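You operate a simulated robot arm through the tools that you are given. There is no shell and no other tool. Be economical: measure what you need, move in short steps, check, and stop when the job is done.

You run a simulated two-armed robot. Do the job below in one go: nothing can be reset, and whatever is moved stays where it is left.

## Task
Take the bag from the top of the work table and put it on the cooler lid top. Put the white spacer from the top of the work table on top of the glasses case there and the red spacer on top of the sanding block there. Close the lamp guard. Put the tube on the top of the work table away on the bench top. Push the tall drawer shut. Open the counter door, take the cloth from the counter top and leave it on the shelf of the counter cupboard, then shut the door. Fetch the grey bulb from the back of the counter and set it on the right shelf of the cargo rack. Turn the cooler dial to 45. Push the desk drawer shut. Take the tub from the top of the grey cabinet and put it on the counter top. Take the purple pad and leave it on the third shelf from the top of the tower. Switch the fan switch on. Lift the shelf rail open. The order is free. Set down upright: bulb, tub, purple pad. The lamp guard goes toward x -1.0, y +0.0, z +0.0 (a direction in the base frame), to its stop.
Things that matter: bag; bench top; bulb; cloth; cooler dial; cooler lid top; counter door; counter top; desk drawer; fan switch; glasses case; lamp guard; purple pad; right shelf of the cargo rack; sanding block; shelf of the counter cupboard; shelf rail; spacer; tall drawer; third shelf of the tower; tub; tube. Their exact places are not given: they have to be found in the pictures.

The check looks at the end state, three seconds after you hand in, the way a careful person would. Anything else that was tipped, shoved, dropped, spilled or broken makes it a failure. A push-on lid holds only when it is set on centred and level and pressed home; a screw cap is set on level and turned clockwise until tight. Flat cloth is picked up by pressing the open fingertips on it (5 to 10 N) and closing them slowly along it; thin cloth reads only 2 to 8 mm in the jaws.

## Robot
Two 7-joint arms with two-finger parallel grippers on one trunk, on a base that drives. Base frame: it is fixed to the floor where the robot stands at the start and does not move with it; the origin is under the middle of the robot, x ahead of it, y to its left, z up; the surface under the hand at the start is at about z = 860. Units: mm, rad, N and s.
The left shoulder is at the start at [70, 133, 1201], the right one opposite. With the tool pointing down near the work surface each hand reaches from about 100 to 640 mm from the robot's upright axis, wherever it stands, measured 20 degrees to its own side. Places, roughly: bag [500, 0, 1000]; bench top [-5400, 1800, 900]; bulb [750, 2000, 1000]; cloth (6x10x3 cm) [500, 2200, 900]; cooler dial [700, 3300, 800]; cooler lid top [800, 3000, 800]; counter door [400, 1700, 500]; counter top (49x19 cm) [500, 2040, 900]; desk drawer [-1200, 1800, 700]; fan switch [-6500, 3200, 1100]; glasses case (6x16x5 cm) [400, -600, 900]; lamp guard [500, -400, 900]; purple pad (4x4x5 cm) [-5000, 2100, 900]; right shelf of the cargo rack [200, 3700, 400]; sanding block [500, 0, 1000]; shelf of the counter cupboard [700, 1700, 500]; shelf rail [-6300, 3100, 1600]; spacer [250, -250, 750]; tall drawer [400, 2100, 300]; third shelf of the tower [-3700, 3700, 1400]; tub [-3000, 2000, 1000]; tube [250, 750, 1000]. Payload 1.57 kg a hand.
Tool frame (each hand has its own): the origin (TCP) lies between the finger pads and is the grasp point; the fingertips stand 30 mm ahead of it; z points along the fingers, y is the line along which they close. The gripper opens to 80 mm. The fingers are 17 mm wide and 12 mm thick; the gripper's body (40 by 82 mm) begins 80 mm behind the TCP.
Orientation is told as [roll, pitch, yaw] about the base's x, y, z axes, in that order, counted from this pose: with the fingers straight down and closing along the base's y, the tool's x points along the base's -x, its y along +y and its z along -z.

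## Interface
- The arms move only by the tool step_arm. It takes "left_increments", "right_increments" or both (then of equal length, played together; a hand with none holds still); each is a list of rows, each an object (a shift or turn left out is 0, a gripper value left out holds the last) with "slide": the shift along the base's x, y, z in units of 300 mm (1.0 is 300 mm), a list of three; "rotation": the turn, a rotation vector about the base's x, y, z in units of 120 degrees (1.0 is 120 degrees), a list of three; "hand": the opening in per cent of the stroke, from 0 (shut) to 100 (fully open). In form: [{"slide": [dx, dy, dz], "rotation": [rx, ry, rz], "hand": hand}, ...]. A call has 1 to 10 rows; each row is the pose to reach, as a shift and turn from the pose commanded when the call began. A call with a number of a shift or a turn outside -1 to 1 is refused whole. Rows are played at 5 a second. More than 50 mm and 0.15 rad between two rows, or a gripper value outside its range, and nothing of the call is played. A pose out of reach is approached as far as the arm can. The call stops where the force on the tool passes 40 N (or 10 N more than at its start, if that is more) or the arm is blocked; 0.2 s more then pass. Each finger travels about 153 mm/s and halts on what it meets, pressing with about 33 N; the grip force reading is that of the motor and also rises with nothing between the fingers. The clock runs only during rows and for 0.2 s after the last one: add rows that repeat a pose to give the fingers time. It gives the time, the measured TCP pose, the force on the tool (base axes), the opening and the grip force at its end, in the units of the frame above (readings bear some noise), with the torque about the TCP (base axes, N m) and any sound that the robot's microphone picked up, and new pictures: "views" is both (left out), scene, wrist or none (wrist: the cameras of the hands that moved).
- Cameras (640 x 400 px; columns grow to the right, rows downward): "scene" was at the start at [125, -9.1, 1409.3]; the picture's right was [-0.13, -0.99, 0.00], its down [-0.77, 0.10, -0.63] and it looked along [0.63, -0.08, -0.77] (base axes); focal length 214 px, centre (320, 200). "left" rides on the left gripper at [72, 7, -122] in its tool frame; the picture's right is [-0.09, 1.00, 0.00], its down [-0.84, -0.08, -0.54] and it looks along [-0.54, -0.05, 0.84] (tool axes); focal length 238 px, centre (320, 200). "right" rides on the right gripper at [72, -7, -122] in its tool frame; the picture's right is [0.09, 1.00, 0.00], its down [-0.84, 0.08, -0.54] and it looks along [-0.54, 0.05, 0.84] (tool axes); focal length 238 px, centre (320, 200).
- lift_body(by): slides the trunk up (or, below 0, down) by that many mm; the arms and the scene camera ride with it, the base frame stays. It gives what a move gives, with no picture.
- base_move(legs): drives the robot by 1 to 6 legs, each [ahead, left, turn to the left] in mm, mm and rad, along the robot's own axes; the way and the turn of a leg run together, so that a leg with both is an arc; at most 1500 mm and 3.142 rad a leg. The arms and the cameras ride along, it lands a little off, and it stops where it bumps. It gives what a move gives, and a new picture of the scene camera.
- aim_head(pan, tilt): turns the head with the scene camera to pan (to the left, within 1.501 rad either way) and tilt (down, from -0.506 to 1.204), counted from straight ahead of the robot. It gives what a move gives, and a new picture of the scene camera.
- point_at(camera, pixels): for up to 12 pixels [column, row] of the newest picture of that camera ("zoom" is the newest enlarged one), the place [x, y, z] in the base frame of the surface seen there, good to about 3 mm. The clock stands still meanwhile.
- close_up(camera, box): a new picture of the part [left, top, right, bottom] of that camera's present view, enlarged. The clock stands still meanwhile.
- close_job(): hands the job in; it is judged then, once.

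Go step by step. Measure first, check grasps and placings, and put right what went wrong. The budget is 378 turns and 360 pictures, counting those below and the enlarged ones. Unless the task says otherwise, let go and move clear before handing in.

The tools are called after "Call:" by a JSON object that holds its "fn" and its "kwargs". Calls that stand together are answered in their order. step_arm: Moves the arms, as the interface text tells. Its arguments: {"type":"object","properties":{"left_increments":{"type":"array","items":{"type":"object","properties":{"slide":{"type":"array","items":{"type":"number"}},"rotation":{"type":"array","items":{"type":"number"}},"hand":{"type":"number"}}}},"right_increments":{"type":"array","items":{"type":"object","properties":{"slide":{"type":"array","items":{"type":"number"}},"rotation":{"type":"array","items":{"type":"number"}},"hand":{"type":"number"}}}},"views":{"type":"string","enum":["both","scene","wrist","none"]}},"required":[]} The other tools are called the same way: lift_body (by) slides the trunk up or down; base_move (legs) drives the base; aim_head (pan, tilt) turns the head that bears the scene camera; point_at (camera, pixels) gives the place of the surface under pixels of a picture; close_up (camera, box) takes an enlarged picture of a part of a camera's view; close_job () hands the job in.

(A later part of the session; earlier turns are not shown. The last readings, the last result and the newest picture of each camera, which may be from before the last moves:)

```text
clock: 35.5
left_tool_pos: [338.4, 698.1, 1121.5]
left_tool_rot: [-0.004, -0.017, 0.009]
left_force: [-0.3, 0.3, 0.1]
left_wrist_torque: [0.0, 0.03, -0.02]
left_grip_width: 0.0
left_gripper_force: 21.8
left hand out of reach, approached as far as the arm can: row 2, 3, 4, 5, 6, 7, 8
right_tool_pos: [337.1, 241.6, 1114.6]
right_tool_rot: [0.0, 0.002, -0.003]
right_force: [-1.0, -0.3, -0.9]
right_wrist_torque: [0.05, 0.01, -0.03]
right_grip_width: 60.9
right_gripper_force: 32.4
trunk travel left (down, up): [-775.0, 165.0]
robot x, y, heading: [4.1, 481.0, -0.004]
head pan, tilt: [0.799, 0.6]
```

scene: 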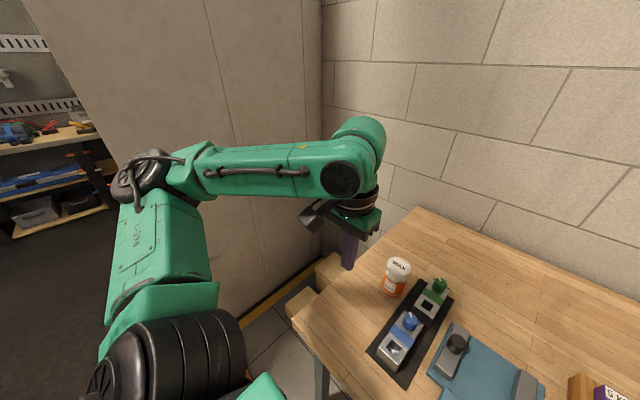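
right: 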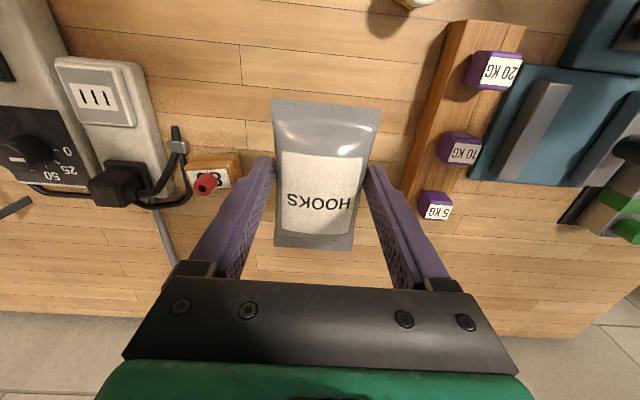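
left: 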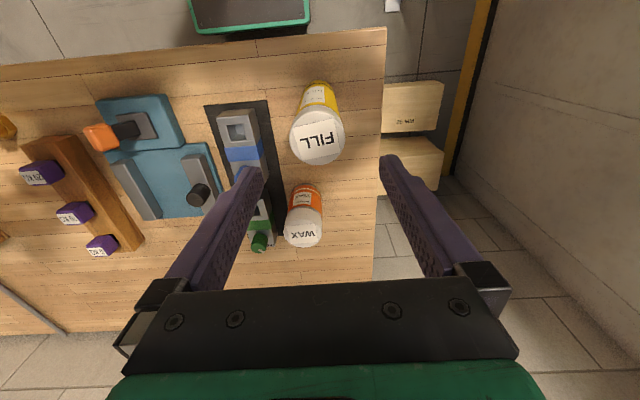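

The arm reported out of reach and the jaws closed on nothing (0.0). I check whether the tube still stands.

Call:
{"fn": "step_arm", "kwargs": {"left_increments": [{"slide": [0, 0, 0.1]}, {"slide": [0, 0, 0.2]}], "views": "both"}}

```text
clock: 36.1
left_tool_pos: [337.1, 699.9, 1181.7]
left_tool_rot: [0.0, -0.019, 0.01]
left_force: [0.0, 0.0, -0.2]
left_wrist_torque: [-0.03, 0.0, -0.01]
left_grip_width: 0.1
left_gripper_force: 21.5
right_tool_pos: [336.2, 240.6, 1115.2]
right_tool_rot: [0.001, 0.0, 0.0]
right_force: [0.2, 0.3, -1.9]
right_wrist_torque: [0.0, -0.02, 0.01]
right_grip_width: 60.8
right_gripper_force: 33.3
trunk travel left (down, up): [-775.0, 165.0]
robot x, y, heading: [2.6, 478.9, -0.001]
head pan, tilt: [0.799, 0.6]
```

scene: 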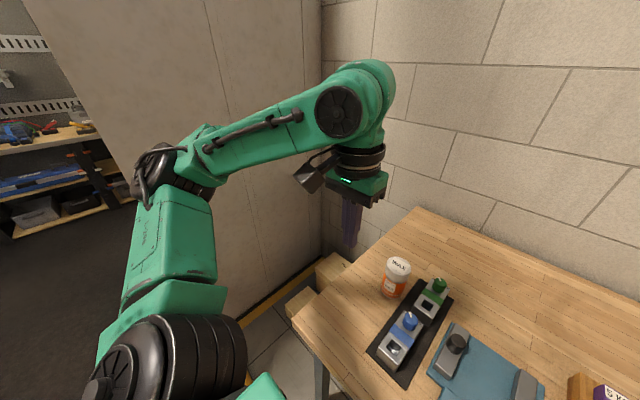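
left: 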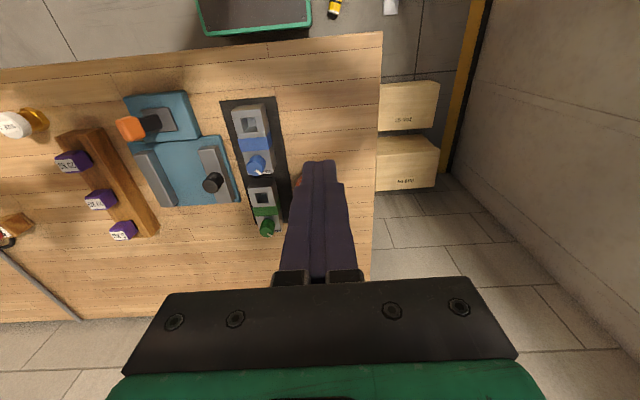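

The tube is gone from the table; something yellow lies on the floor at (335,8) of the left view. I measure it.

Call:
{"fn": "close_up", "kwargs": {"camera": "left", "box": [240, 0, 440, 60]}}

Call:
{"fn": "point_at", "kwargs": {"camera": "left", "pixels": [[335, 8], [333, 15], [337, 2], [391, 6], [250, 20]]}}

Call:
{"fn": "aim_head", "kwargs": {"pan": 0.7, "tilt": 1.2}}

```text
3.20 times, centred on (340, 30) of left
```

zoom: 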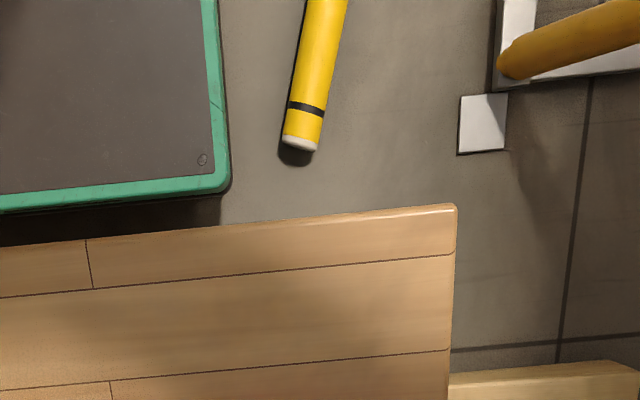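

```text
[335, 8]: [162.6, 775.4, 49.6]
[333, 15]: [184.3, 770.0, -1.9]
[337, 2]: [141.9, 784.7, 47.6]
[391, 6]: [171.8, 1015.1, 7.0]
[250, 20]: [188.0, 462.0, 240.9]
```

```text
clock: 37.1
left_tool_pos: [337.8, 701.4, 1181.8]
left_tool_rot: [-0.004, -0.021, 0.009]
left_force: [-0.3, -1.4, -0.7]
left_wrist_torque: [0.01, 0.0, -0.03]
left_grip_width: 0.0
left_gripper_force: 21.6
right_tool_pos: [338.5, 240.2, 1115.7]
right_tool_rot: [0.0, 0.0, -0.002]
right_force: [-0.3, 0.3, -1.3]
right_wrist_torque: [-0.02, 0.02, -0.01]
right_grip_width: 61.0
right_gripper_force: 33.5
trunk travel left (down, up): [-775.0, 165.0]
robot x, y, heading: [2.7, 483.4, -0.002]
head pan, tilt: [0.7, 1.201]
```

scene: 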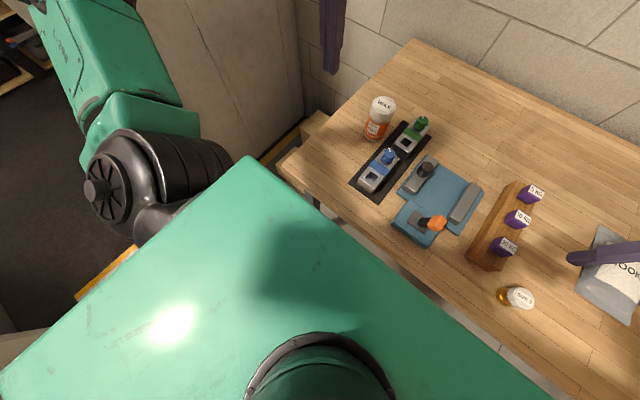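

The tube lies on the floor near (90,780), beside the robot's base; it will need fetching from there. I bring the left arm back to its normal pose first and then back the robot away.

Call:
{"fn": "step_arm", "kwargs": {"left_increments": [{"slide": [0.02, -0.12, 0]}, {"slide": [0.04, -0.24, 0]}, {"slide": [0.07, -0.36, 0]}, {"slide": [0.1, -0.48, 0]}, {"slide": [0.13, -0.6, 0]}], "right_increments": [{"slide": [-0.02, -0.1, 0.1]}, {"slide": [-0.04, -0.2, 0.2]}, {"slide": [-0.06, -0.3, 0.25]}, {"slide": [-0.06, -0.4, 0.3]}, {"slide": [-0.06, -0.5, 0.3]}], "views": "none"}}

Call:
{"fn": "aim_head", "kwargs": {"pan": 1.5, "tilt": 0.5}}

```text
clock: 38.3
left_tool_pos: [379.4, 516.8, 1182.1]
left_tool_rot: [-0.001, -0.018, 0.012]
left_force: [-0.5, -0.4, -0.2]
left_wrist_torque: [0.06, -0.01, 0.01]
left_grip_width: 0.0
left_gripper_force: 21.2
right_tool_pos: [366.7, 100.6, 1191.0]
right_tool_rot: [0.003, 0.002, 0.0]
right_force: [0.2, -0.3, -1.6]
right_wrist_torque: [0.04, 0.02, 0.0]
right_grip_width: 60.6
right_gripper_force: 33.0
right hand out of reach, approached as far as the arm can: row 3, 4, 5
trunk travel left (down, up): [-775.0, 165.0]
robot x, y, heading: [5.5, 481.0, -0.003]
head pan, tilt: [0.7, 1.201]
```

```text
clock: 39.4
left_tool_pos: [377.5, 521.2, 1182.9]
left_tool_rot: [-0.003, -0.02, 0.01]
left_force: [0.2, 0.2, 0.1]
left_wrist_torque: [-0.02, 0.0, -0.01]
left_grip_width: 0.3
left_gripper_force: 21.6
right_tool_pos: [363.1, 103.8, 1193.2]
right_tool_rot: [0.001, 0.0, -0.003]
right_force: [0.0, -0.7, -1.7]
right_wrist_torque: [-0.03, 0.03, 0.02]
right_grip_width: 60.3
right_gripper_force: 32.9
trunk travel left (down, up): [-775.0, 165.0]
robot x, y, heading: [0.3, 481.7, -0.004]
head pan, tilt: [1.499, 0.499]
```

scene: 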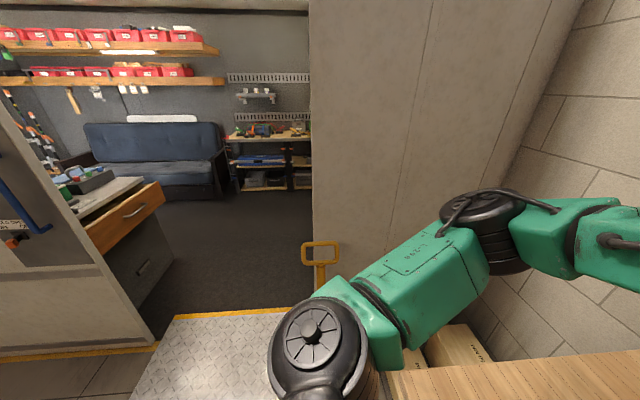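

The arms are back. I back the base up 400 mm (stops if it bumps).

Call:
{"fn": "aim_head", "kwargs": {"pan": -1.5, "tilt": 0.5}}

Call:
{"fn": "base_move", "kwargs": {"legs": [[-300, 0, 0]]}}

```text
clock: 42.0
left_tool_pos: [377.0, 521.8, 1182.7]
left_tool_rot: [-0.003, -0.02, 0.013]
left_force: [-0.5, -0.2, -0.2]
left_wrist_torque: [-0.03, 0.0, 0.04]
left_grip_width: 0.0
left_gripper_force: 21.1
right_tool_pos: [364.2, 104.4, 1194.0]
right_tool_rot: [0.002, 0.001, -0.001]
right_force: [-0.5, 0.2, -0.6]
right_wrist_torque: [0.01, -0.02, 0.04]
right_grip_width: 61.0
right_gripper_force: 33.1
trunk travel left (down, up): [-775.0, 165.0]
robot x, y, heading: [4.1, 484.6, -0.002]
head pan, tilt: [-1.499, 0.499]
```

scene: 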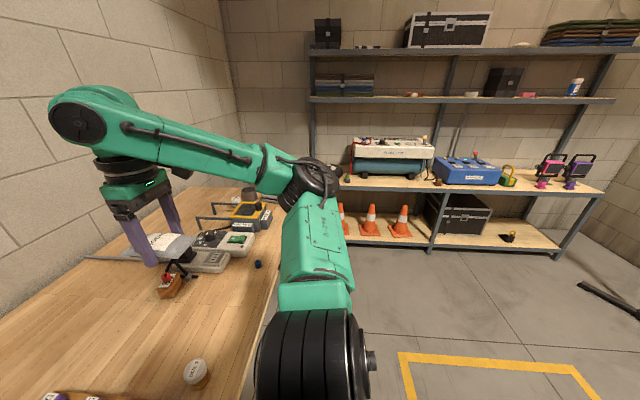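

```text
clock: 44.0
left_tool_pos: [79.5, 522.0, 1182.2]
left_tool_rot: [-0.004, -0.018, 0.013]
left_force: [0.4, 0.3, -0.9]
left_wrist_torque: [0.03, 0.0, -0.05]
left_grip_width: 0.1
left_gripper_force: 21.4
right_tool_pos: [68.7, 105.7, 1193.2]
right_tool_rot: [0.003, 0.003, 0.001]
right_force: [-0.7, -0.3, -1.7]
right_wrist_torque: [-0.01, 0.02, -0.02]
right_grip_width: 61.0
right_gripper_force: 33.5
trunk travel left (down, up): [-775.0, 165.0]
robot x, y, heading: [-294.8, 479.4, -0.002]
head pan, tilt: [-1.499, 0.499]
```

scene: 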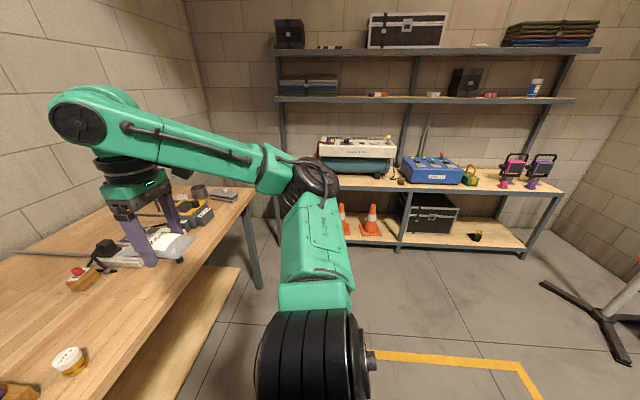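

Room behind is clear. I back 250 mm more and look at the tube.

Call:
{"fn": "base_move", "kwargs": {"legs": [[-250, 0, 0]]}}

Call:
{"fn": "aim_head", "kwargs": {"pan": 0.4, "tilt": 0.95}}

```text
clock: 45.9
left_tool_pos: [-169.7, 520.6, 1181.3]
left_tool_rot: [-0.003, -0.017, 0.012]
left_force: [1.4, 0.4, 0.9]
left_wrist_torque: [0.01, 0.02, 0.0]
left_grip_width: 0.1
left_gripper_force: 21.9
right_tool_pos: [-182.5, 103.6, 1193.9]
right_tool_rot: [0.003, 0.001, -0.003]
right_force: [-0.8, -0.4, -1.0]
right_wrist_torque: [0.02, 0.03, 0.02]
right_grip_width: 60.8
right_gripper_force: 32.9
trunk travel left (down, up): [-775.0, 165.0]
robot x, y, heading: [-544.9, 479.1, -0.003]
head pan, tilt: [-1.499, 0.499]
```

scene: 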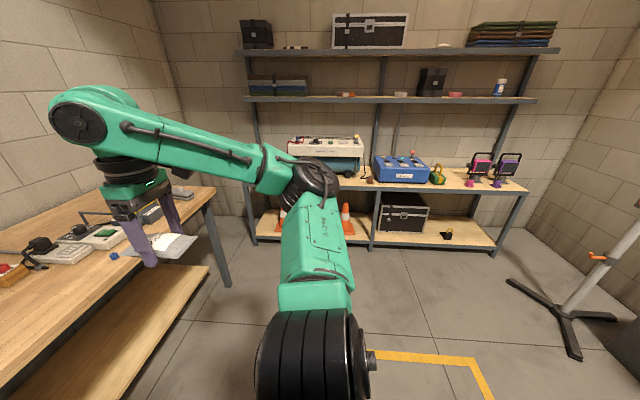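

```text
clock: 47.7
left_tool_pos: [-171.1, 520.1, 1183.9]
left_tool_rot: [-0.005, -0.019, 0.011]
left_force: [-0.2, 0.5, 0.6]
left_wrist_torque: [0.0, 0.02, -0.01]
left_grip_width: 0.1
left_gripper_force: 21.1
right_tool_pos: [-184.1, 104.3, 1194.1]
right_tool_rot: [0.0, -0.001, -0.001]
right_force: [1.0, -0.6, -1.6]
right_wrist_torque: [0.0, 0.02, -0.03]
right_grip_width: 60.6
right_gripper_force: 33.2
trunk travel left (down, up): [-775.0, 165.0]
robot x, y, heading: [-544.2, 480.8, 0.001]
head pan, tilt: [0.4, 0.949]
```

scene: 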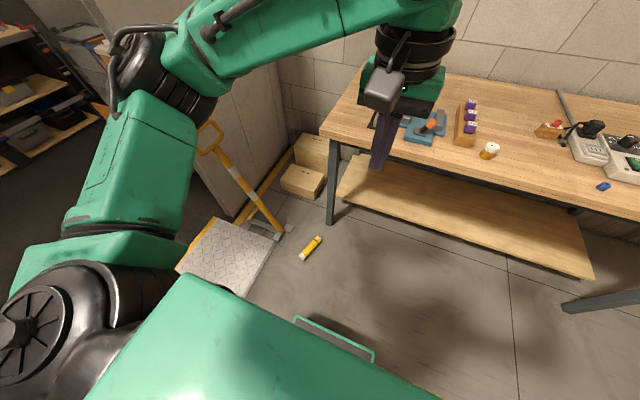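

The tube lies intact at (310,248), next to the ramp's yellow handle. I measure it.

Call:
{"fn": "close_up", "kwargs": {"camera": "scene", "box": [240, 200, 380, 290]}}

Call:
{"fn": "point_at", "kwargs": {"camera": "scene", "pixels": [[302, 257], [310, 248], [318, 239], [305, 253], [314, 243], [290, 227], [280, 236], [340, 300]]}}

```text
4.44 times, centred on (310, 245) of scene
```

zoom: 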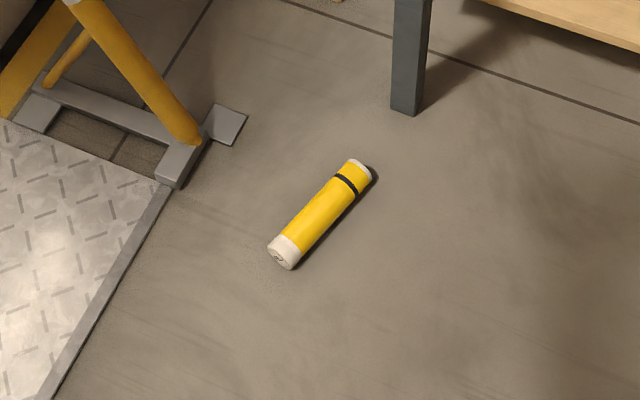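

```text
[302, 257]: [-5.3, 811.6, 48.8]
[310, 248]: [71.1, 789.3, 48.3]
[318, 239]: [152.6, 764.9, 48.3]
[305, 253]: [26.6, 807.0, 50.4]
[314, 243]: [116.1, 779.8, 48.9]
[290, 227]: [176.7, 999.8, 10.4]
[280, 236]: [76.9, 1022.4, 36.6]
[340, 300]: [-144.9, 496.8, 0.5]
```

The tube lies at (75,790), axis turned −0.24 rad, 48 mm thick. I drive nearer and lower the trunk.

Call:
{"fn": "base_move", "kwargs": {"legs": [[90, 150, 0]]}}

Call:
{"fn": "lift_body", "kwargs": {"by": -770}}

```text
clock: 49.2
left_tool_pos: [-84.2, 666.4, 1183.7]
left_tool_rot: [-0.003, -0.021, 0.009]
left_force: [0.0, -0.1, -0.4]
left_wrist_torque: [0.03, 0.0, -0.02]
left_grip_width: 0.2
left_gripper_force: 21.1
right_tool_pos: [-96.4, 249.0, 1192.9]
right_tool_rot: [0.003, -0.004, -0.002]
right_force: [-0.3, -0.6, -1.8]
right_wrist_torque: [0.02, 0.03, -0.01]
right_grip_width: 60.6
right_gripper_force: 33.1
trunk travel left (down, up): [-775.0, 165.0]
robot x, y, heading: [-457.3, 632.7, -0.003]
head pan, tilt: [0.4, 0.949]
```

scene: 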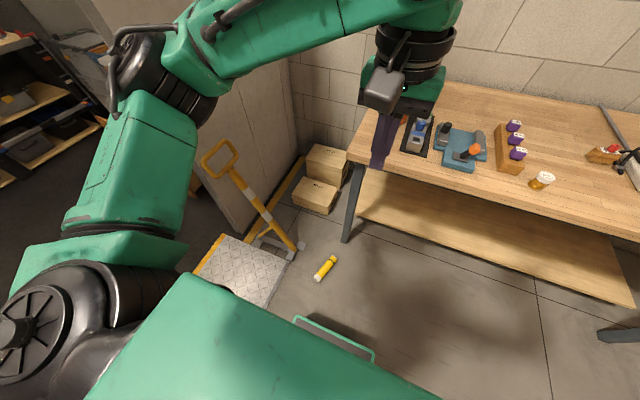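

```text
refused: -770 is not a number from -400 to 400
```

Call:
{"fn": "lift_body", "kwargs": {"by": -400}}

Call:
{"fn": "lift_body", "kwargs": {"by": -370}}

Call:
{"fn": "aim_head", "kwargs": {"pan": 0.35, "tilt": 0.75}}

```text
clock: 53.0
left_tool_pos: [-81.8, 668.4, 781.5]
left_tool_rot: [-0.004, -0.02, 0.008]
left_force: [-0.5, 0.3, -0.1]
left_wrist_torque: [-0.04, -0.05, 0.02]
left_grip_width: 0.0
left_gripper_force: 21.4
right_tool_pos: [-95.9, 252.5, 794.9]
right_tool_rot: [0.001, -0.001, -0.002]
right_force: [0.0, 0.1, -0.9]
right_wrist_torque: [0.02, -0.01, 0.0]
right_grip_width: 60.5
right_gripper_force: 32.6
trunk travel left (down, up): [-375.0, 565.0]
robot x, y, heading: [-455.1, 627.3, -0.003]
head pan, tilt: [0.4, 0.949]
```

```text
clock: 56.6
left_tool_pos: [-82.3, 668.0, 412.4]
left_tool_rot: [-0.002, -0.019, 0.009]
left_force: [0.2, -0.8, -0.1]
left_wrist_torque: [0.02, -0.01, -0.01]
left_grip_width: 0.0
left_gripper_force: 21.1
right_tool_pos: [-95.7, 251.9, 423.9]
right_tool_rot: [0.002, 0.0, -0.002]
right_force: [-0.6, 1.0, -1.1]
right_wrist_torque: [-0.02, 0.01, 0.03]
right_grip_width: 60.6
right_gripper_force: 33.2
trunk travel left (down, up): [-5.0, 935.0]
robot x, y, heading: [-457.0, 626.9, -0.003]
head pan, tilt: [0.4, 0.949]
```

```text
clock: 57.4
left_tool_pos: [-82.0, 669.1, 412.0]
left_tool_rot: [-0.005, -0.019, 0.009]
left_force: [0.0, 0.9, -0.7]
left_wrist_torque: [0.0, 0.02, -0.01]
left_grip_width: 0.0
left_gripper_force: 21.2
right_tool_pos: [-95.1, 254.1, 423.7]
right_tool_rot: [0.002, 0.0, -0.004]
right_force: [0.0, -0.1, -1.7]
right_wrist_torque: [-0.02, -0.02, -0.02]
right_grip_width: 60.3
right_gripper_force: 33.1
trunk travel left (down, up): [-5.0, 935.0]
robot x, y, heading: [-458.6, 631.8, -0.005]
head pan, tilt: [0.351, 0.75]
```

scene: 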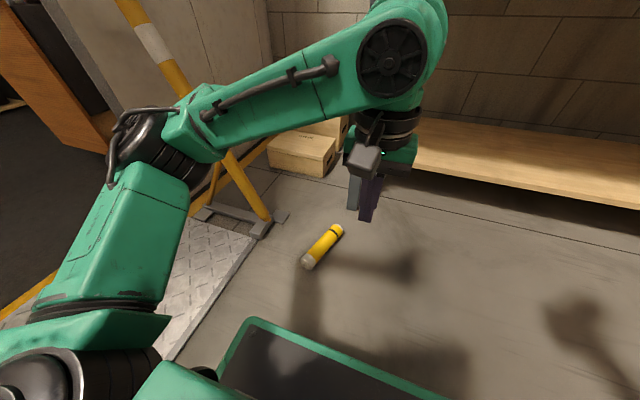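

I move the left hand over the tube with yaw −0.24 and jaws open.

Call:
{"fn": "step_arm", "kwargs": {"left_increments": [{"slide": [0.1, 0.08, 0], "rotation": [0, 0.009, -0.03], "hand": 100}, {"slide": [0.2, 0.16, -0.06], "rotation": [0, 0.009, -0.06]}, {"slide": [0.3, 0.24, -0.14], "rotation": [0, 0.009, -0.09]}, {"slide": [0.4, 0.32, -0.22], "rotation": [0, 0.009, -0.115]}, {"slide": [0.523, 0.405, -0.28], "rotation": [0, 0.009, -0.115]}, {"slide": [0.523, 0.405, -0.42], "rotation": [0, 0.009, -0.115]}, {"slide": [0.523, 0.405, -0.56], "rotation": [0, 0.009, -0.115]}, {"slide": [0.523, 0.405, -0.7], "rotation": [0, 0.009, -0.115]}], "views": "both"}}

```text
clock: 59.1
left_tool_pos: [74.6, 790.4, 201.0]
left_tool_rot: [-0.004, -0.002, -0.232]
left_force: [-0.1, -0.3, -0.2]
left_wrist_torque: [-0.01, -0.02, 0.0]
left_grip_width: 80.0
left_gripper_force: 0.0
right_tool_pos: [-95.1, 253.0, 424.2]
right_tool_rot: [0.001, -0.001, -0.002]
right_force: [-0.3, -0.1, -2.2]
right_wrist_torque: [-0.01, 0.01, 0.02]
right_grip_width: 60.3
right_gripper_force: 33.2
trunk travel left (down, up): [-5.0, 935.0]
robot x, y, heading: [-460.5, 627.6, -0.0]
head pan, tilt: [0.351, 0.75]
```

scene: 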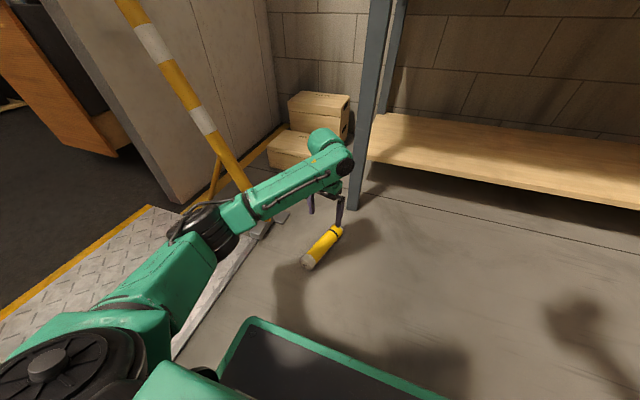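
left: 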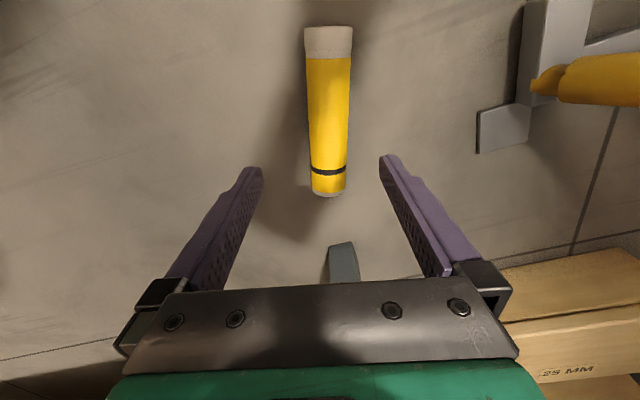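

Aligned over the tube at (329,110). I descend to z 42 and check.

Call:
{"fn": "step_arm", "kwargs": {"left_increments": [{"slide": [0, 0, -0.14], "hand": 100}, {"slide": [0, 0, -0.28]}, {"slide": [0, 0, -0.4]}, {"slide": [0, 0, -0.5]}, {"slide": [0, 0, -0.53]}], "views": "both"}}

```text
clock: 60.4
left_tool_pos: [74.6, 790.5, 42.3]
left_tool_rot: [-0.005, 0.0, -0.232]
left_force: [0.5, 0.4, -0.2]
left_wrist_torque: [0.01, 0.02, -0.02]
left_grip_width: 79.9
left_gripper_force: 0.1
right_tool_pos: [-94.8, 253.5, 424.0]
right_tool_rot: [0.002, 0.001, -0.001]
right_force: [0.4, 0.0, -1.1]
right_wrist_torque: [0.0, 0.02, -0.04]
right_grip_width: 61.0
right_gripper_force: 32.9
trunk travel left (down, up): [-5.0, 935.0]
robot x, y, heading: [-458.2, 631.0, -0.004]
head pan, tilt: [0.351, 0.75]
```

scene: 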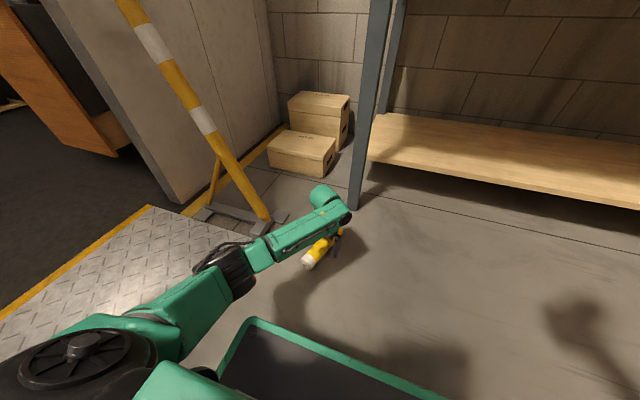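
left: 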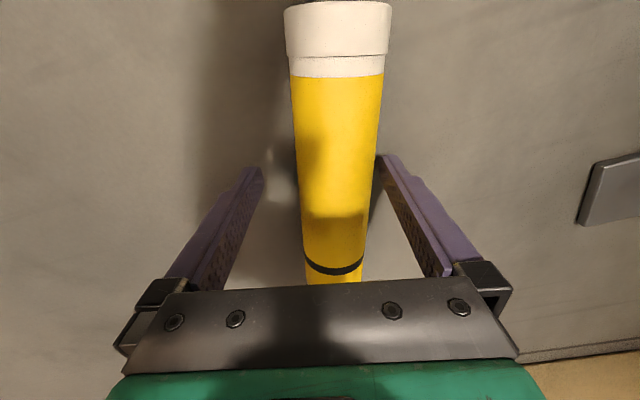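

Call:
{"fn": "step_arm", "kwargs": {"left_increments": [{"slide": [0, 0.012, 0], "hand": 0}, {"slide": [0, 0.012, 0], "hand": 0}, {"slide": [0, 0.012, 0], "hand": 0}, {"slide": [0, 0, 0.1]}, {"slide": [0, 0, 0.25]}, {"slide": [0, 0, 0.4]}, {"slide": [-0.05, 0, 0.55]}, {"slide": [-0.1, -0.06, 0.7]}, {"slide": [-0.2, -0.15, 0.8]}, {"slide": [-0.3, -0.24, 0.9]}], "views": "both"}}

```text
refused: row 8 steps farther than a row can; nothing moved
```

Call:
{"fn": "step_arm", "kwargs": {"left_increments": [{"slide": [0, 0.01, 0], "hand": 0}, {"slide": [0, 0.01, 0], "hand": 0}, {"slide": [0, 0.01, 0], "hand": 0}, {"slide": [0, 0, 0.1]}, {"slide": [0, 0, 0.25]}, {"slide": [0, 0, 0.4]}, {"slide": [-0.05, 0, 0.54]}, {"slide": [-0.1, -0.05, 0.66]}, {"slide": [-0.2, -0.1, 0.76]}, {"slide": [-0.3, -0.18, 0.86]}], "views": "both"}}

```text
clock: 62.5
left_tool_pos: [-16.8, 736.3, 299.9]
left_tool_rot: [-0.006, 0.002, -0.234]
left_force: [-0.8, -0.7, -3.5]
left_wrist_torque: [0.01, 0.03, 0.04]
left_grip_width: 47.3
left_gripper_force: 33.3
right_tool_pos: [-94.8, 252.8, 423.7]
right_tool_rot: [0.0, 0.0, -0.002]
right_force: [0.5, 1.1, -1.2]
right_wrist_torque: [0.02, 0.01, -0.02]
right_grip_width: 60.7
right_gripper_force: 33.1
trunk travel left (down, up): [-5.0, 935.0]
robot x, y, heading: [-455.5, 624.7, 0.003]
head pan, tilt: [0.351, 0.75]
```

scene: 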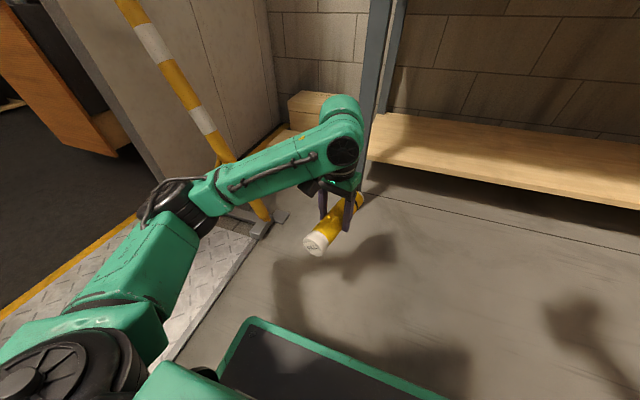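
left: 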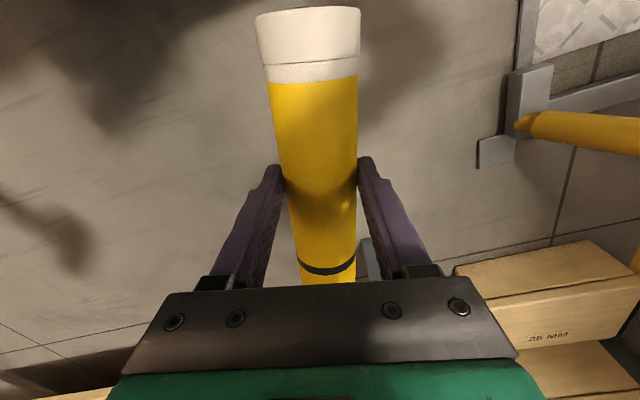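

The tube is held (47 mm). I raise the trunk back and look toward the doorway on the left.

Call:
{"fn": "lift_body", "kwargs": {"by": 400}}

Call:
{"fn": "lift_body", "kwargs": {"by": 370}}

Call:
{"fn": "base_move", "kwargs": {"legs": [[-100, 0, 0], [0, 0, 1.571]]}}

Call:
{"fn": "aim_head", "kwargs": {"pan": 0, "tilt": 0.35}}

```text
clock: 66.4
left_tool_pos: [-14.5, 736.8, 700.0]
left_tool_rot: [-0.004, 0.0, -0.231]
left_force: [0.0, 0.0, -2.8]
left_wrist_torque: [0.0, 0.03, 0.01]
left_grip_width: 47.0
left_gripper_force: 32.4
right_tool_pos: [-94.4, 252.5, 824.2]
right_tool_rot: [0.001, 0.0, -0.002]
right_force: [-0.9, 0.9, -1.9]
right_wrist_torque: [-0.03, 0.02, 0.0]
right_grip_width: 60.9
right_gripper_force: 33.1
trunk travel left (down, up): [-405.0, 535.0]
robot x, y, heading: [-455.9, 629.7, -0.001]
head pan, tilt: [0.351, 0.75]
```

```text
clock: 70.0
left_tool_pos: [-14.1, 737.1, 1069.6]
left_tool_rot: [-0.005, -0.001, -0.232]
left_force: [-0.8, 0.2, -2.5]
left_wrist_torque: [-0.01, 0.02, 0.01]
left_grip_width: 47.0
left_gripper_force: 33.1
right_tool_pos: [-94.3, 251.3, 1193.7]
right_tool_rot: [0.0, 0.001, 0.0]
right_force: [-0.5, 0.5, -0.8]
right_wrist_torque: [0.02, 0.04, -0.01]
right_grip_width: 60.7
right_gripper_force: 33.1
trunk travel left (down, up): [-775.0, 165.0]
robot x, y, heading: [-455.0, 632.7, 0.002]
head pan, tilt: [0.351, 0.75]
```

```text
clock: 74.8
left_tool_pos: [-648.6, 1074.6, 1070.7]
left_tool_rot: [-0.004, 0.001, 1.303]
left_force: [0.6, -0.1, -3.2]
left_wrist_torque: [0.01, 0.02, 0.0]
left_grip_width: 47.1
left_gripper_force: 33.2
right_tool_pos: [-167.6, 978.8, 1193.4]
right_tool_rot: [0.001, 0.001, 1.531]
right_force: [0.4, -0.1, -1.2]
right_wrist_torque: [-0.03, 0.01, 0.02]
right_grip_width: 60.8
right_gripper_force: 33.5
trunk travel left (down, up): [-775.0, 165.0]
robot x, y, heading: [-557.2, 628.3, 1.535]
head pan, tilt: [0.351, 0.75]
```

scene: 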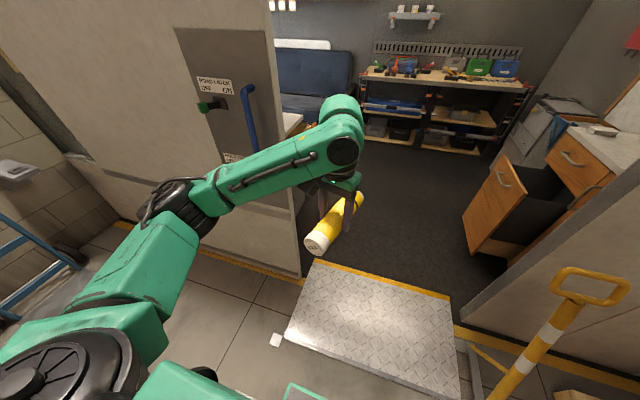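

```text
clock: 75.7
left_tool_pos: [-648.7, 1076.4, 1069.1]
left_tool_rot: [-0.007, -0.001, 1.305]
left_force: [0.0, -0.1, -2.3]
left_wrist_torque: [-0.02, 0.03, -0.01]
left_grip_width: 47.0
left_gripper_force: 32.5
right_tool_pos: [-167.1, 977.4, 1194.7]
right_tool_rot: [-0.001, 0.0, 1.532]
right_force: [0.3, 0.4, -1.5]
right_wrist_torque: [-0.03, -0.01, 0.03]
right_grip_width: 60.7
right_gripper_force: 33.2
trunk travel left (down, up): [-775.0, 165.0]
robot x, y, heading: [-557.6, 627.5, 1.532]
head pan, tilt: [0.0, 0.351]
```

scene: 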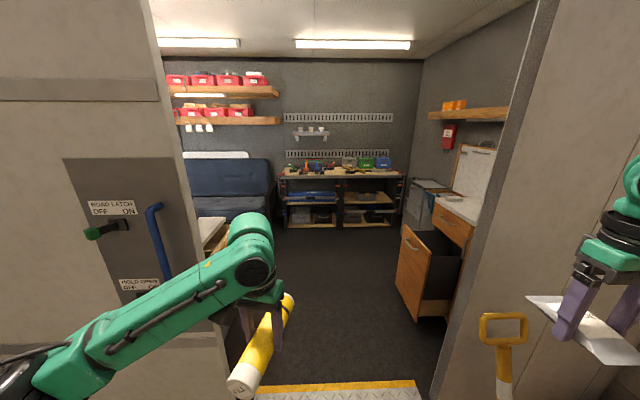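

A van doorway is ahead with the counter on the right (open tall drawer at (418,270)), cooler beyond. I measure the doorway and obstacles.

Call:
{"fn": "point_at", "kwargs": {"camera": "scene", "pixels": [[222, 370], [440, 360], [300, 388], [410, 384], [500, 330], [410, 240], [398, 290], [440, 310], [205, 225], [430, 200], [470, 205], [345, 172]]}}

Call:
{"fn": "close_up", "kwargs": {"camera": "scene", "box": [370, 100, 530, 330]}}

```text
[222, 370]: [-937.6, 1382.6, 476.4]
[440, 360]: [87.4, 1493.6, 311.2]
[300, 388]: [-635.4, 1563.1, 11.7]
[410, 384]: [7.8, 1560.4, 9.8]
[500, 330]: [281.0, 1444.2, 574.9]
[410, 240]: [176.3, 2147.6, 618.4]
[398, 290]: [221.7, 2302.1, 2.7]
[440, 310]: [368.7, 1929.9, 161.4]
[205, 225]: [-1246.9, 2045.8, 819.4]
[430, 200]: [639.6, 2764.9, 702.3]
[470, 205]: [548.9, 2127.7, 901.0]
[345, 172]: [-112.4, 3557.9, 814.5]
```

```text
1.74 times, centred on (450, 215) of scene
```

zoom: 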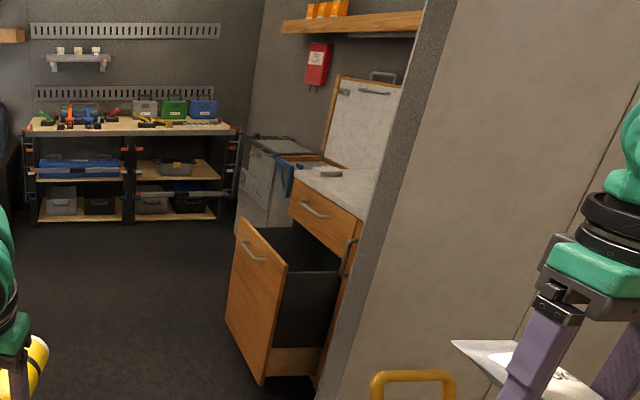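

The doorway spans x −937…87. I shift to its middle, straighten, and drive in to about y 2650, looking as I go.

Call:
{"fn": "base_move", "kwargs": {"legs": [[0, -130, 0.039], [1000, 0, 0], [1000, 0, 0]]}}

```text
clock: 81.3
left_tool_pos: [-550.6, 1964.4, 1085.1]
left_tool_rot: [0.016, -0.05, 1.354]
left_force: [0.7, -0.6, -3.0]
left_wrist_torque: [-0.06, 0.02, -0.01]
left_grip_width: 47.0
left_gripper_force: 32.8
right_tool_pos: [-97.1, 1934.2, 1160.5]
right_tool_rot: [0.152, -0.079, 1.565]
right_force: [-0.2, -0.6, -1.4]
right_wrist_torque: [-0.02, 0.03, 0.04]
right_grip_width: 60.7
right_gripper_force: 32.9
trunk travel left (down, up): [-775.0, 165.0]
robot x, y, heading: [-435.9, 1571.2, 1.585]
head pan, tilt: [0.0, 0.351]
stopped in leg 2: the robot was blocked; the commanded pose is now the measured one
```

scene: 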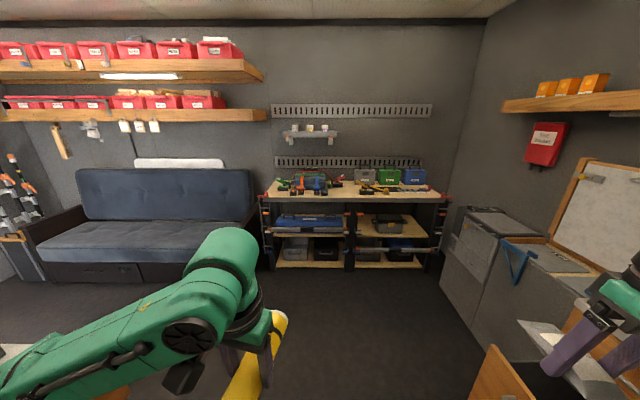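

The right arm was pushed in by the door jamb (its pose shifted 50 mm and tilted). I back up a little and look to the right.

Call:
{"fn": "base_move", "kwargs": {"legs": [[-150, 0, 0]]}}

Call:
{"fn": "aim_head", "kwargs": {"pan": -1.2, "tilt": 0.5}}

```text
clock: 82.7
left_tool_pos: [-547.5, 1819.5, 1082.3]
left_tool_rot: [0.014, -0.04, 1.358]
left_force: [-0.3, 0.1, -3.2]
left_wrist_torque: [-0.1, 0.01, 0.02]
left_grip_width: 47.2
left_gripper_force: 33.2
right_tool_pos: [-79.7, 1774.4, 1170.3]
right_tool_rot: [0.087, -0.045, 1.583]
right_force: [-0.3, 1.0, -1.9]
right_wrist_torque: [-0.06, 0.07, 0.06]
right_grip_width: 60.5
right_gripper_force: 32.9
trunk travel left (down, up): [-775.0, 165.0]
robot x, y, heading: [-430.4, 1422.0, 1.589]
head pan, tilt: [0.0, 0.351]
```

scene: 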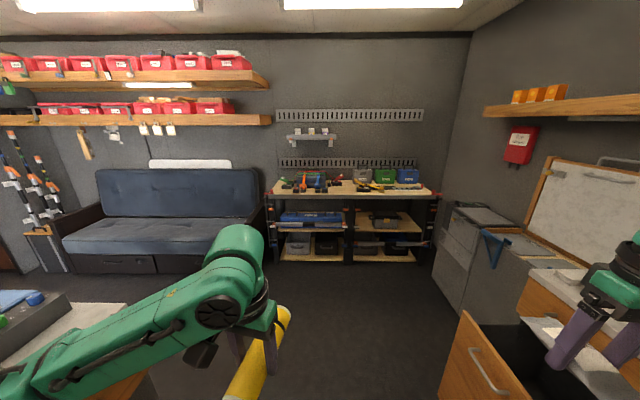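

```text
clock: 84.0
left_tool_pos: [-548.4, 1814.3, 1078.7]
left_tool_rot: [0.013, -0.044, 1.358]
left_force: [0.6, 0.1, -2.4]
left_wrist_torque: [-0.03, 0.02, 0.02]
left_grip_width: 47.0
left_gripper_force: 32.8
right_tool_pos: [-80.9, 1768.0, 1168.1]
right_tool_rot: [0.086, -0.051, 1.585]
right_force: [0.7, -1.0, -1.2]
right_wrist_torque: [-0.03, 0.0, 0.01]
right_grip_width: 60.9
right_gripper_force: 32.9
trunk travel left (down, up): [-775.0, 165.0]
robot x, y, heading: [-429.3, 1420.8, 1.589]
head pan, tilt: [-1.201, 0.499]
```

scene: 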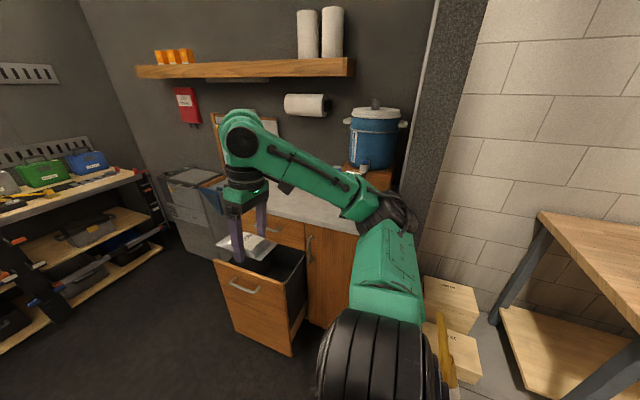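

Call:
{"fn": "point_at", "kwargs": {"camera": "scene", "pixels": [[412, 220], [395, 195], [440, 200], [430, 100], [420, 250], [405, 285], [455, 340]]}}

Call:
{"fn": "aim_head", "kwargs": {"pan": 1.3, "tilt": 0.5}}

```text
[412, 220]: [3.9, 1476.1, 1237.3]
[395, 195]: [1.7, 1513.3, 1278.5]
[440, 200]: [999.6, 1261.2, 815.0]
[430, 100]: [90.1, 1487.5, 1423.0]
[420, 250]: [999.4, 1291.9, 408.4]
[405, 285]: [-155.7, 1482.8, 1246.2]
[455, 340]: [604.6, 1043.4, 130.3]
```

```text
clock: 86.3
left_tool_pos: [-548.2, 1814.1, 1078.6]
left_tool_rot: [0.011, -0.045, 1.358]
left_force: [0.4, 0.5, -3.0]
left_wrist_torque: [-0.04, 0.05, -0.01]
left_grip_width: 47.0
left_gripper_force: 32.5
right_tool_pos: [-81.7, 1769.0, 1168.3]
right_tool_rot: [0.086, -0.05, 1.583]
right_force: [-0.7, 0.2, -0.4]
right_wrist_torque: [0.01, 0.01, 0.01]
right_grip_width: 60.3
right_gripper_force: 32.5
trunk travel left (down, up): [-775.0, 165.0]
robot x, y, heading: [-430.0, 1422.4, 1.589]
head pan, tilt: [1.3, 0.499]
```

scene: 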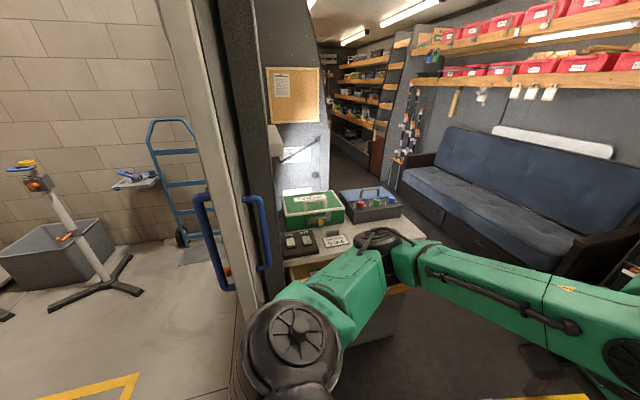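

Call:
{"fn": "point_at", "kwargs": {"camera": "scene", "pixels": [[375, 245], [330, 290], [370, 330], [265, 260], [235, 240], [305, 205], [330, 345], [400, 285]]}}

```text
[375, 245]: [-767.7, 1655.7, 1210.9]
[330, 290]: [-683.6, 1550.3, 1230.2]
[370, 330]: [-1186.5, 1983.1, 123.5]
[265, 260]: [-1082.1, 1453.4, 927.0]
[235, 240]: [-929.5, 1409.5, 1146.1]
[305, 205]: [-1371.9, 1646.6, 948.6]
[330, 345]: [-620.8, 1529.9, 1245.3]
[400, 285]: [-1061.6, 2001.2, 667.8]
```

Left clearance is ~130 mm; the right elbow is the tight one. I tuck the right hand inward, level both hands, and shift left 50 mm.

Call:
{"fn": "step_arm", "kwargs": {"left_increments": [{"slide": [0.03, 0, 0], "rotation": [-0.022, -0.0016, 0]}, {"slide": [0.06, 0, 0], "rotation": [-0.022, -0.0016, 0]}, {"slide": [0.06, 0, 0], "rotation": [-0.022, -0.0016, 0]}, {"slide": [0.06, 0, 0], "rotation": [-0.022, -0.0016, 0]}], "right_increments": [{"slide": [-0.1, 0.08, -0.05], "rotation": [-0.01, -0.02, 0]}, {"slide": [-0.2, 0.16, -0.1], "rotation": [-0.0215, -0.0415, 0]}, {"slide": [-0.3, 0.24, -0.1], "rotation": [-0.0215, -0.0415, 0]}, {"slide": [-0.4, 0.3, -0.1], "rotation": [-0.0215, -0.0415, 0]}], "views": "none"}}

Call:
{"fn": "base_move", "kwargs": {"legs": [[0, 40, 0], [600, 0, 0]]}}

```text
clock: 87.3
left_tool_pos: [-531.2, 1814.5, 1077.8]
left_tool_rot: [-0.003, -0.002, 1.357]
left_force: [-0.6, -1.0, -3.6]
left_wrist_torque: [-0.04, 0.01, 0.01]
left_grip_width: 47.2
left_gripper_force: 33.0
right_tool_pos: [-203.7, 1858.7, 1137.2]
right_tool_rot: [-0.003, -0.003, 1.586]
right_force: [-0.3, 0.5, -1.5]
right_wrist_torque: [-0.03, 0.0, 0.03]
right_grip_width: 60.4
right_gripper_force: 33.1
trunk travel left (down, up): [-775.0, 165.0]
robot x, y, heading: [-430.0, 1416.7, 1.586]
head pan, tilt: [1.3, 0.499]
```

```text
clock: 91.2
left_tool_pos: [-583.8, 2406.5, 1077.3]
left_tool_rot: [0.001, -0.002, 1.361]
left_force: [0.5, -0.1, -3.1]
left_wrist_torque: [-0.01, 0.01, 0.01]
left_grip_width: 47.1
left_gripper_force: 33.0
right_tool_pos: [-256.8, 2451.2, 1137.2]
right_tool_rot: [-0.001, -0.005, 1.59]
right_force: [0.4, 0.5, -1.6]
right_wrist_torque: [0.0, 0.01, -0.01]
right_grip_width: 60.8
right_gripper_force: 33.1
trunk travel left (down, up): [-775.0, 165.0]
robot x, y, heading: [-482.2, 2017.6, 1.591]
head pan, tilt: [1.3, 0.499]
```

scene: 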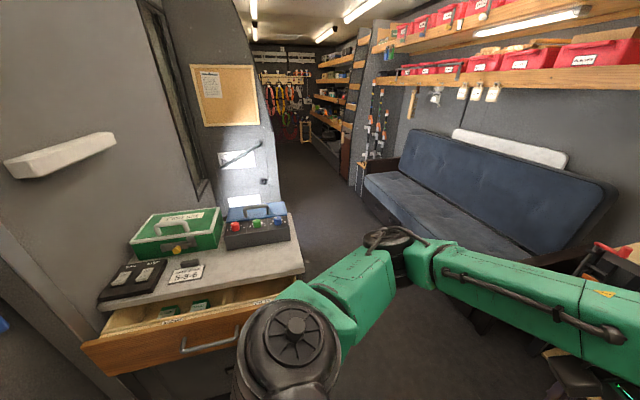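

I am inside. I turn right here to face the counter, then strafe toward the cooler.

Call:
{"fn": "base_move", "kwargs": {"legs": [[0, 0, -1.591], [0, 850, 0]]}}

Call:
{"fn": "aim_head", "kwargs": {"pan": 0, "tilt": 0.4}}

```text
clock: 99.5
left_tool_pos: [-88.8, 2943.3, 1076.5]
left_tool_rot: [-0.001, -0.002, -0.229]
left_force: [0.1, 0.1, -2.9]
left_wrist_torque: [0.02, 0.02, 0.01]
left_grip_width: 46.8
left_gripper_force: 33.2
right_tool_pos: [-50.3, 2613.0, 1136.5]
right_tool_rot: [-0.001, -0.005, -0.002]
right_force: [-0.5, 0.5, -1.3]
right_wrist_torque: [0.0, 0.0, 0.0]
right_grip_width: 60.8
right_gripper_force: 32.7
trunk travel left (down, up): [-775.0, 165.0]
robot x, y, heading: [-482.4, 2848.4, 0.002]
head pan, tilt: [1.3, 0.499]
```

scene: 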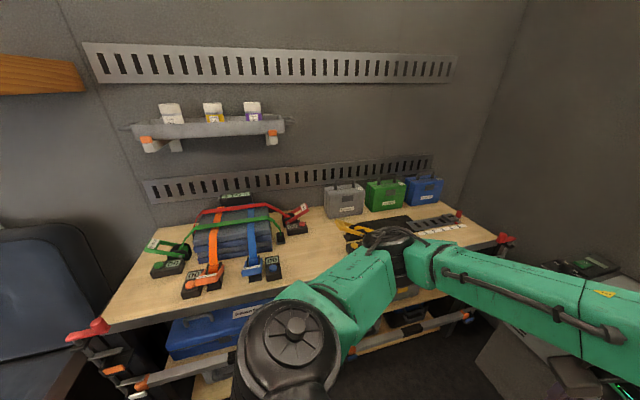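

```text
clock: 101.0
left_tool_pos: [-88.5, 2943.9, 1078.0]
left_tool_rot: [0.001, -0.002, -0.23]
left_force: [0.3, -0.1, -3.1]
left_wrist_torque: [0.04, 0.03, -0.04]
left_grip_width: 46.9
left_gripper_force: 33.0
right_tool_pos: [-50.4, 2614.1, 1136.8]
right_tool_rot: [0.0, -0.006, -0.002]
right_force: [-0.2, -0.4, -1.3]
right_wrist_torque: [-0.04, -0.01, -0.02]
right_grip_width: 60.7
right_gripper_force: 32.8
trunk travel left (down, up): [-775.0, 165.0]
robot x, y, heading: [-483.2, 2850.7, -0.0]
head pan, tilt: [0.0, 0.4]
```

scene: 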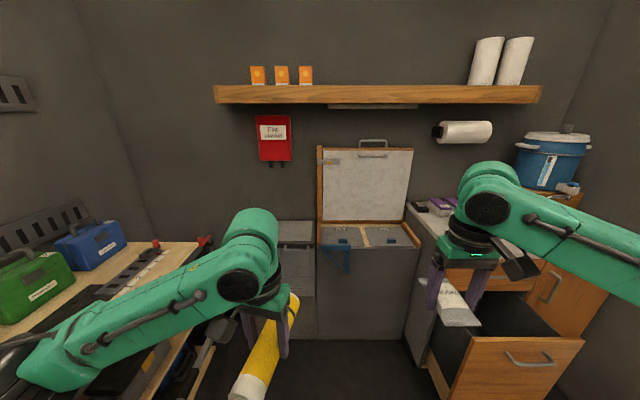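

Call:
{"fn": "close_up", "kwargs": {"camera": "scene", "box": [250, 100, 610, 325]}}

Call:
{"fn": "point_at", "kwargs": {"camera": "scene", "pixels": [[298, 232], [295, 260], [300, 285], [365, 240], [365, 300], [330, 290], [425, 207], [560, 345], [435, 340], [470, 280], [560, 280], [300, 330]]}}

```text
1.78 times, centred on (430, 212) of scene
```

zoom: 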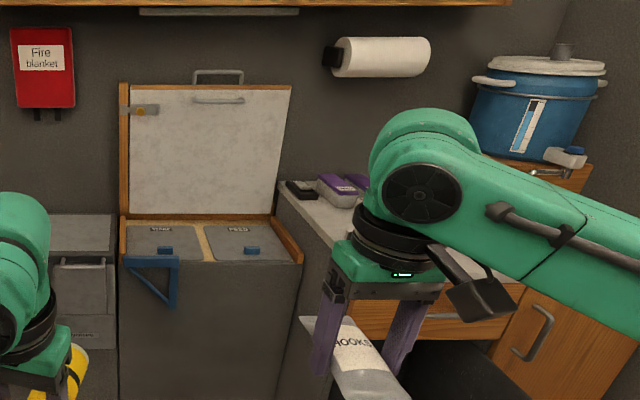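

```text
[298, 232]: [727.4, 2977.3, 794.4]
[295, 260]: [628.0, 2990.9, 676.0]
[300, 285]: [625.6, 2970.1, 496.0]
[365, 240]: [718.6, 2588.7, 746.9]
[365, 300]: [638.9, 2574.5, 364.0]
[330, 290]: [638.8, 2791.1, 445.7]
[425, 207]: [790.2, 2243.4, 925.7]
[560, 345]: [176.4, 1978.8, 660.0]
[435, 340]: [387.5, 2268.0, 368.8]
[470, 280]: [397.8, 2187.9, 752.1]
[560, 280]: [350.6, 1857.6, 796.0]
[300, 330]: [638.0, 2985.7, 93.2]
```

The cooler is the leftmost unit (front x 628, lid z 794). I drive up to it.

Call:
{"fn": "base_move", "kwargs": {"legs": [[640, 60, 0]]}}

Call:
{"fn": "aim_head", "kwargs": {"pan": 0.15, "tilt": 0.75}}

```text
clock: 104.6
left_tool_pos: [555.0, 2999.3, 1077.8]
left_tool_rot: [-0.001, -0.002, -0.235]
left_force: [-0.1, -0.1, -3.3]
left_wrist_torque: [-0.01, 0.02, 0.01]
left_grip_width: 46.6
left_gripper_force: 32.8
right_tool_pos: [591.4, 2669.7, 1138.4]
right_tool_rot: [0.0, -0.005, -0.01]
right_force: [0.3, 1.1, -1.5]
right_wrist_torque: [-0.04, 0.0, 0.0]
right_grip_width: 60.6
right_gripper_force: 33.0
trunk travel left (down, up): [-775.0, 165.0]
robot x, y, heading: [161.1, 2911.4, -0.006]
head pan, tilt: [0.0, 0.4]
```

scene: 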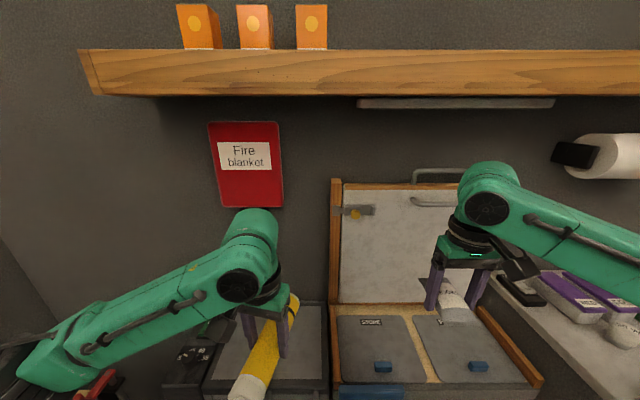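

```text
clock: 105.4
left_tool_pos: [557.0, 2999.6, 1077.5]
left_tool_rot: [0.0, -0.002, -0.236]
left_force: [0.3, -0.8, -2.7]
left_wrist_torque: [0.01, -0.02, 0.02]
left_grip_width: 47.0
left_gripper_force: 32.9
right_tool_pos: [593.1, 2670.7, 1136.5]
right_tool_rot: [-0.001, -0.003, -0.008]
right_force: [-0.1, 0.4, -2.0]
right_wrist_torque: [0.03, 0.01, -0.01]
right_grip_width: 60.8
right_gripper_force: 33.0
trunk travel left (down, up): [-775.0, 165.0]
robot x, y, heading: [162.7, 2912.6, -0.005]
head pan, tilt: [0.15, 0.75]
```

scene: 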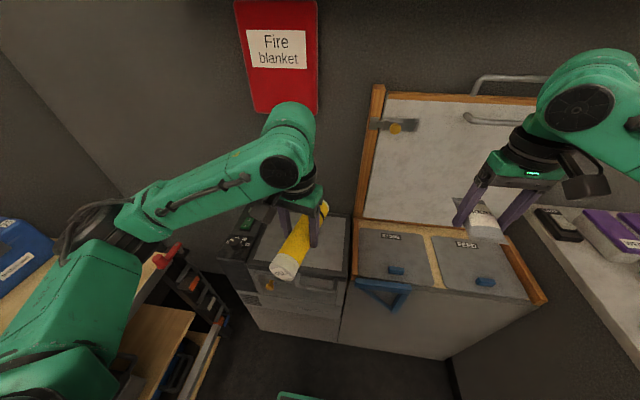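

Call:
{"fn": "point_at", "kwargs": {"camera": "scene", "pixels": [[335, 235], [345, 222], [345, 265], [260, 255], [275, 232], [330, 265], [238, 240], [243, 225], [225, 255], [310, 275]]}}

Call:
{"fn": "close_up", "kwargs": {"camera": "scene", "box": [200, 190, 370, 330]}}

```text
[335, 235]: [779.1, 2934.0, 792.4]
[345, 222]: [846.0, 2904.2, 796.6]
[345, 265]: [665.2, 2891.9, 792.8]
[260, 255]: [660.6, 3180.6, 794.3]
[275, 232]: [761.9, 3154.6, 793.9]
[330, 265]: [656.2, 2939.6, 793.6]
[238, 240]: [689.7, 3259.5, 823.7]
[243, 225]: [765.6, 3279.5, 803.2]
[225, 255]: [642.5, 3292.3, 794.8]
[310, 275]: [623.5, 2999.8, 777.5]
```

```text
2.86 times, centred on (285, 260) of scene
```

zoom: 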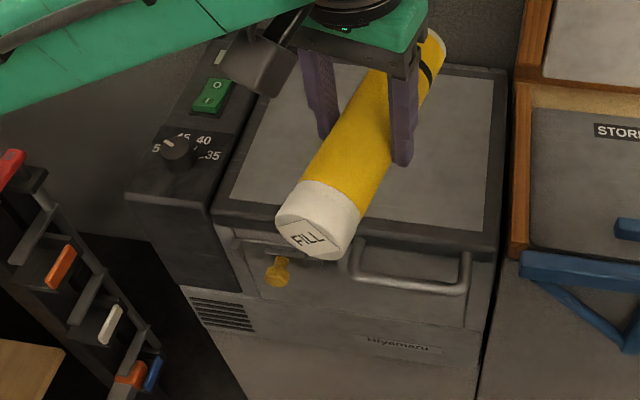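

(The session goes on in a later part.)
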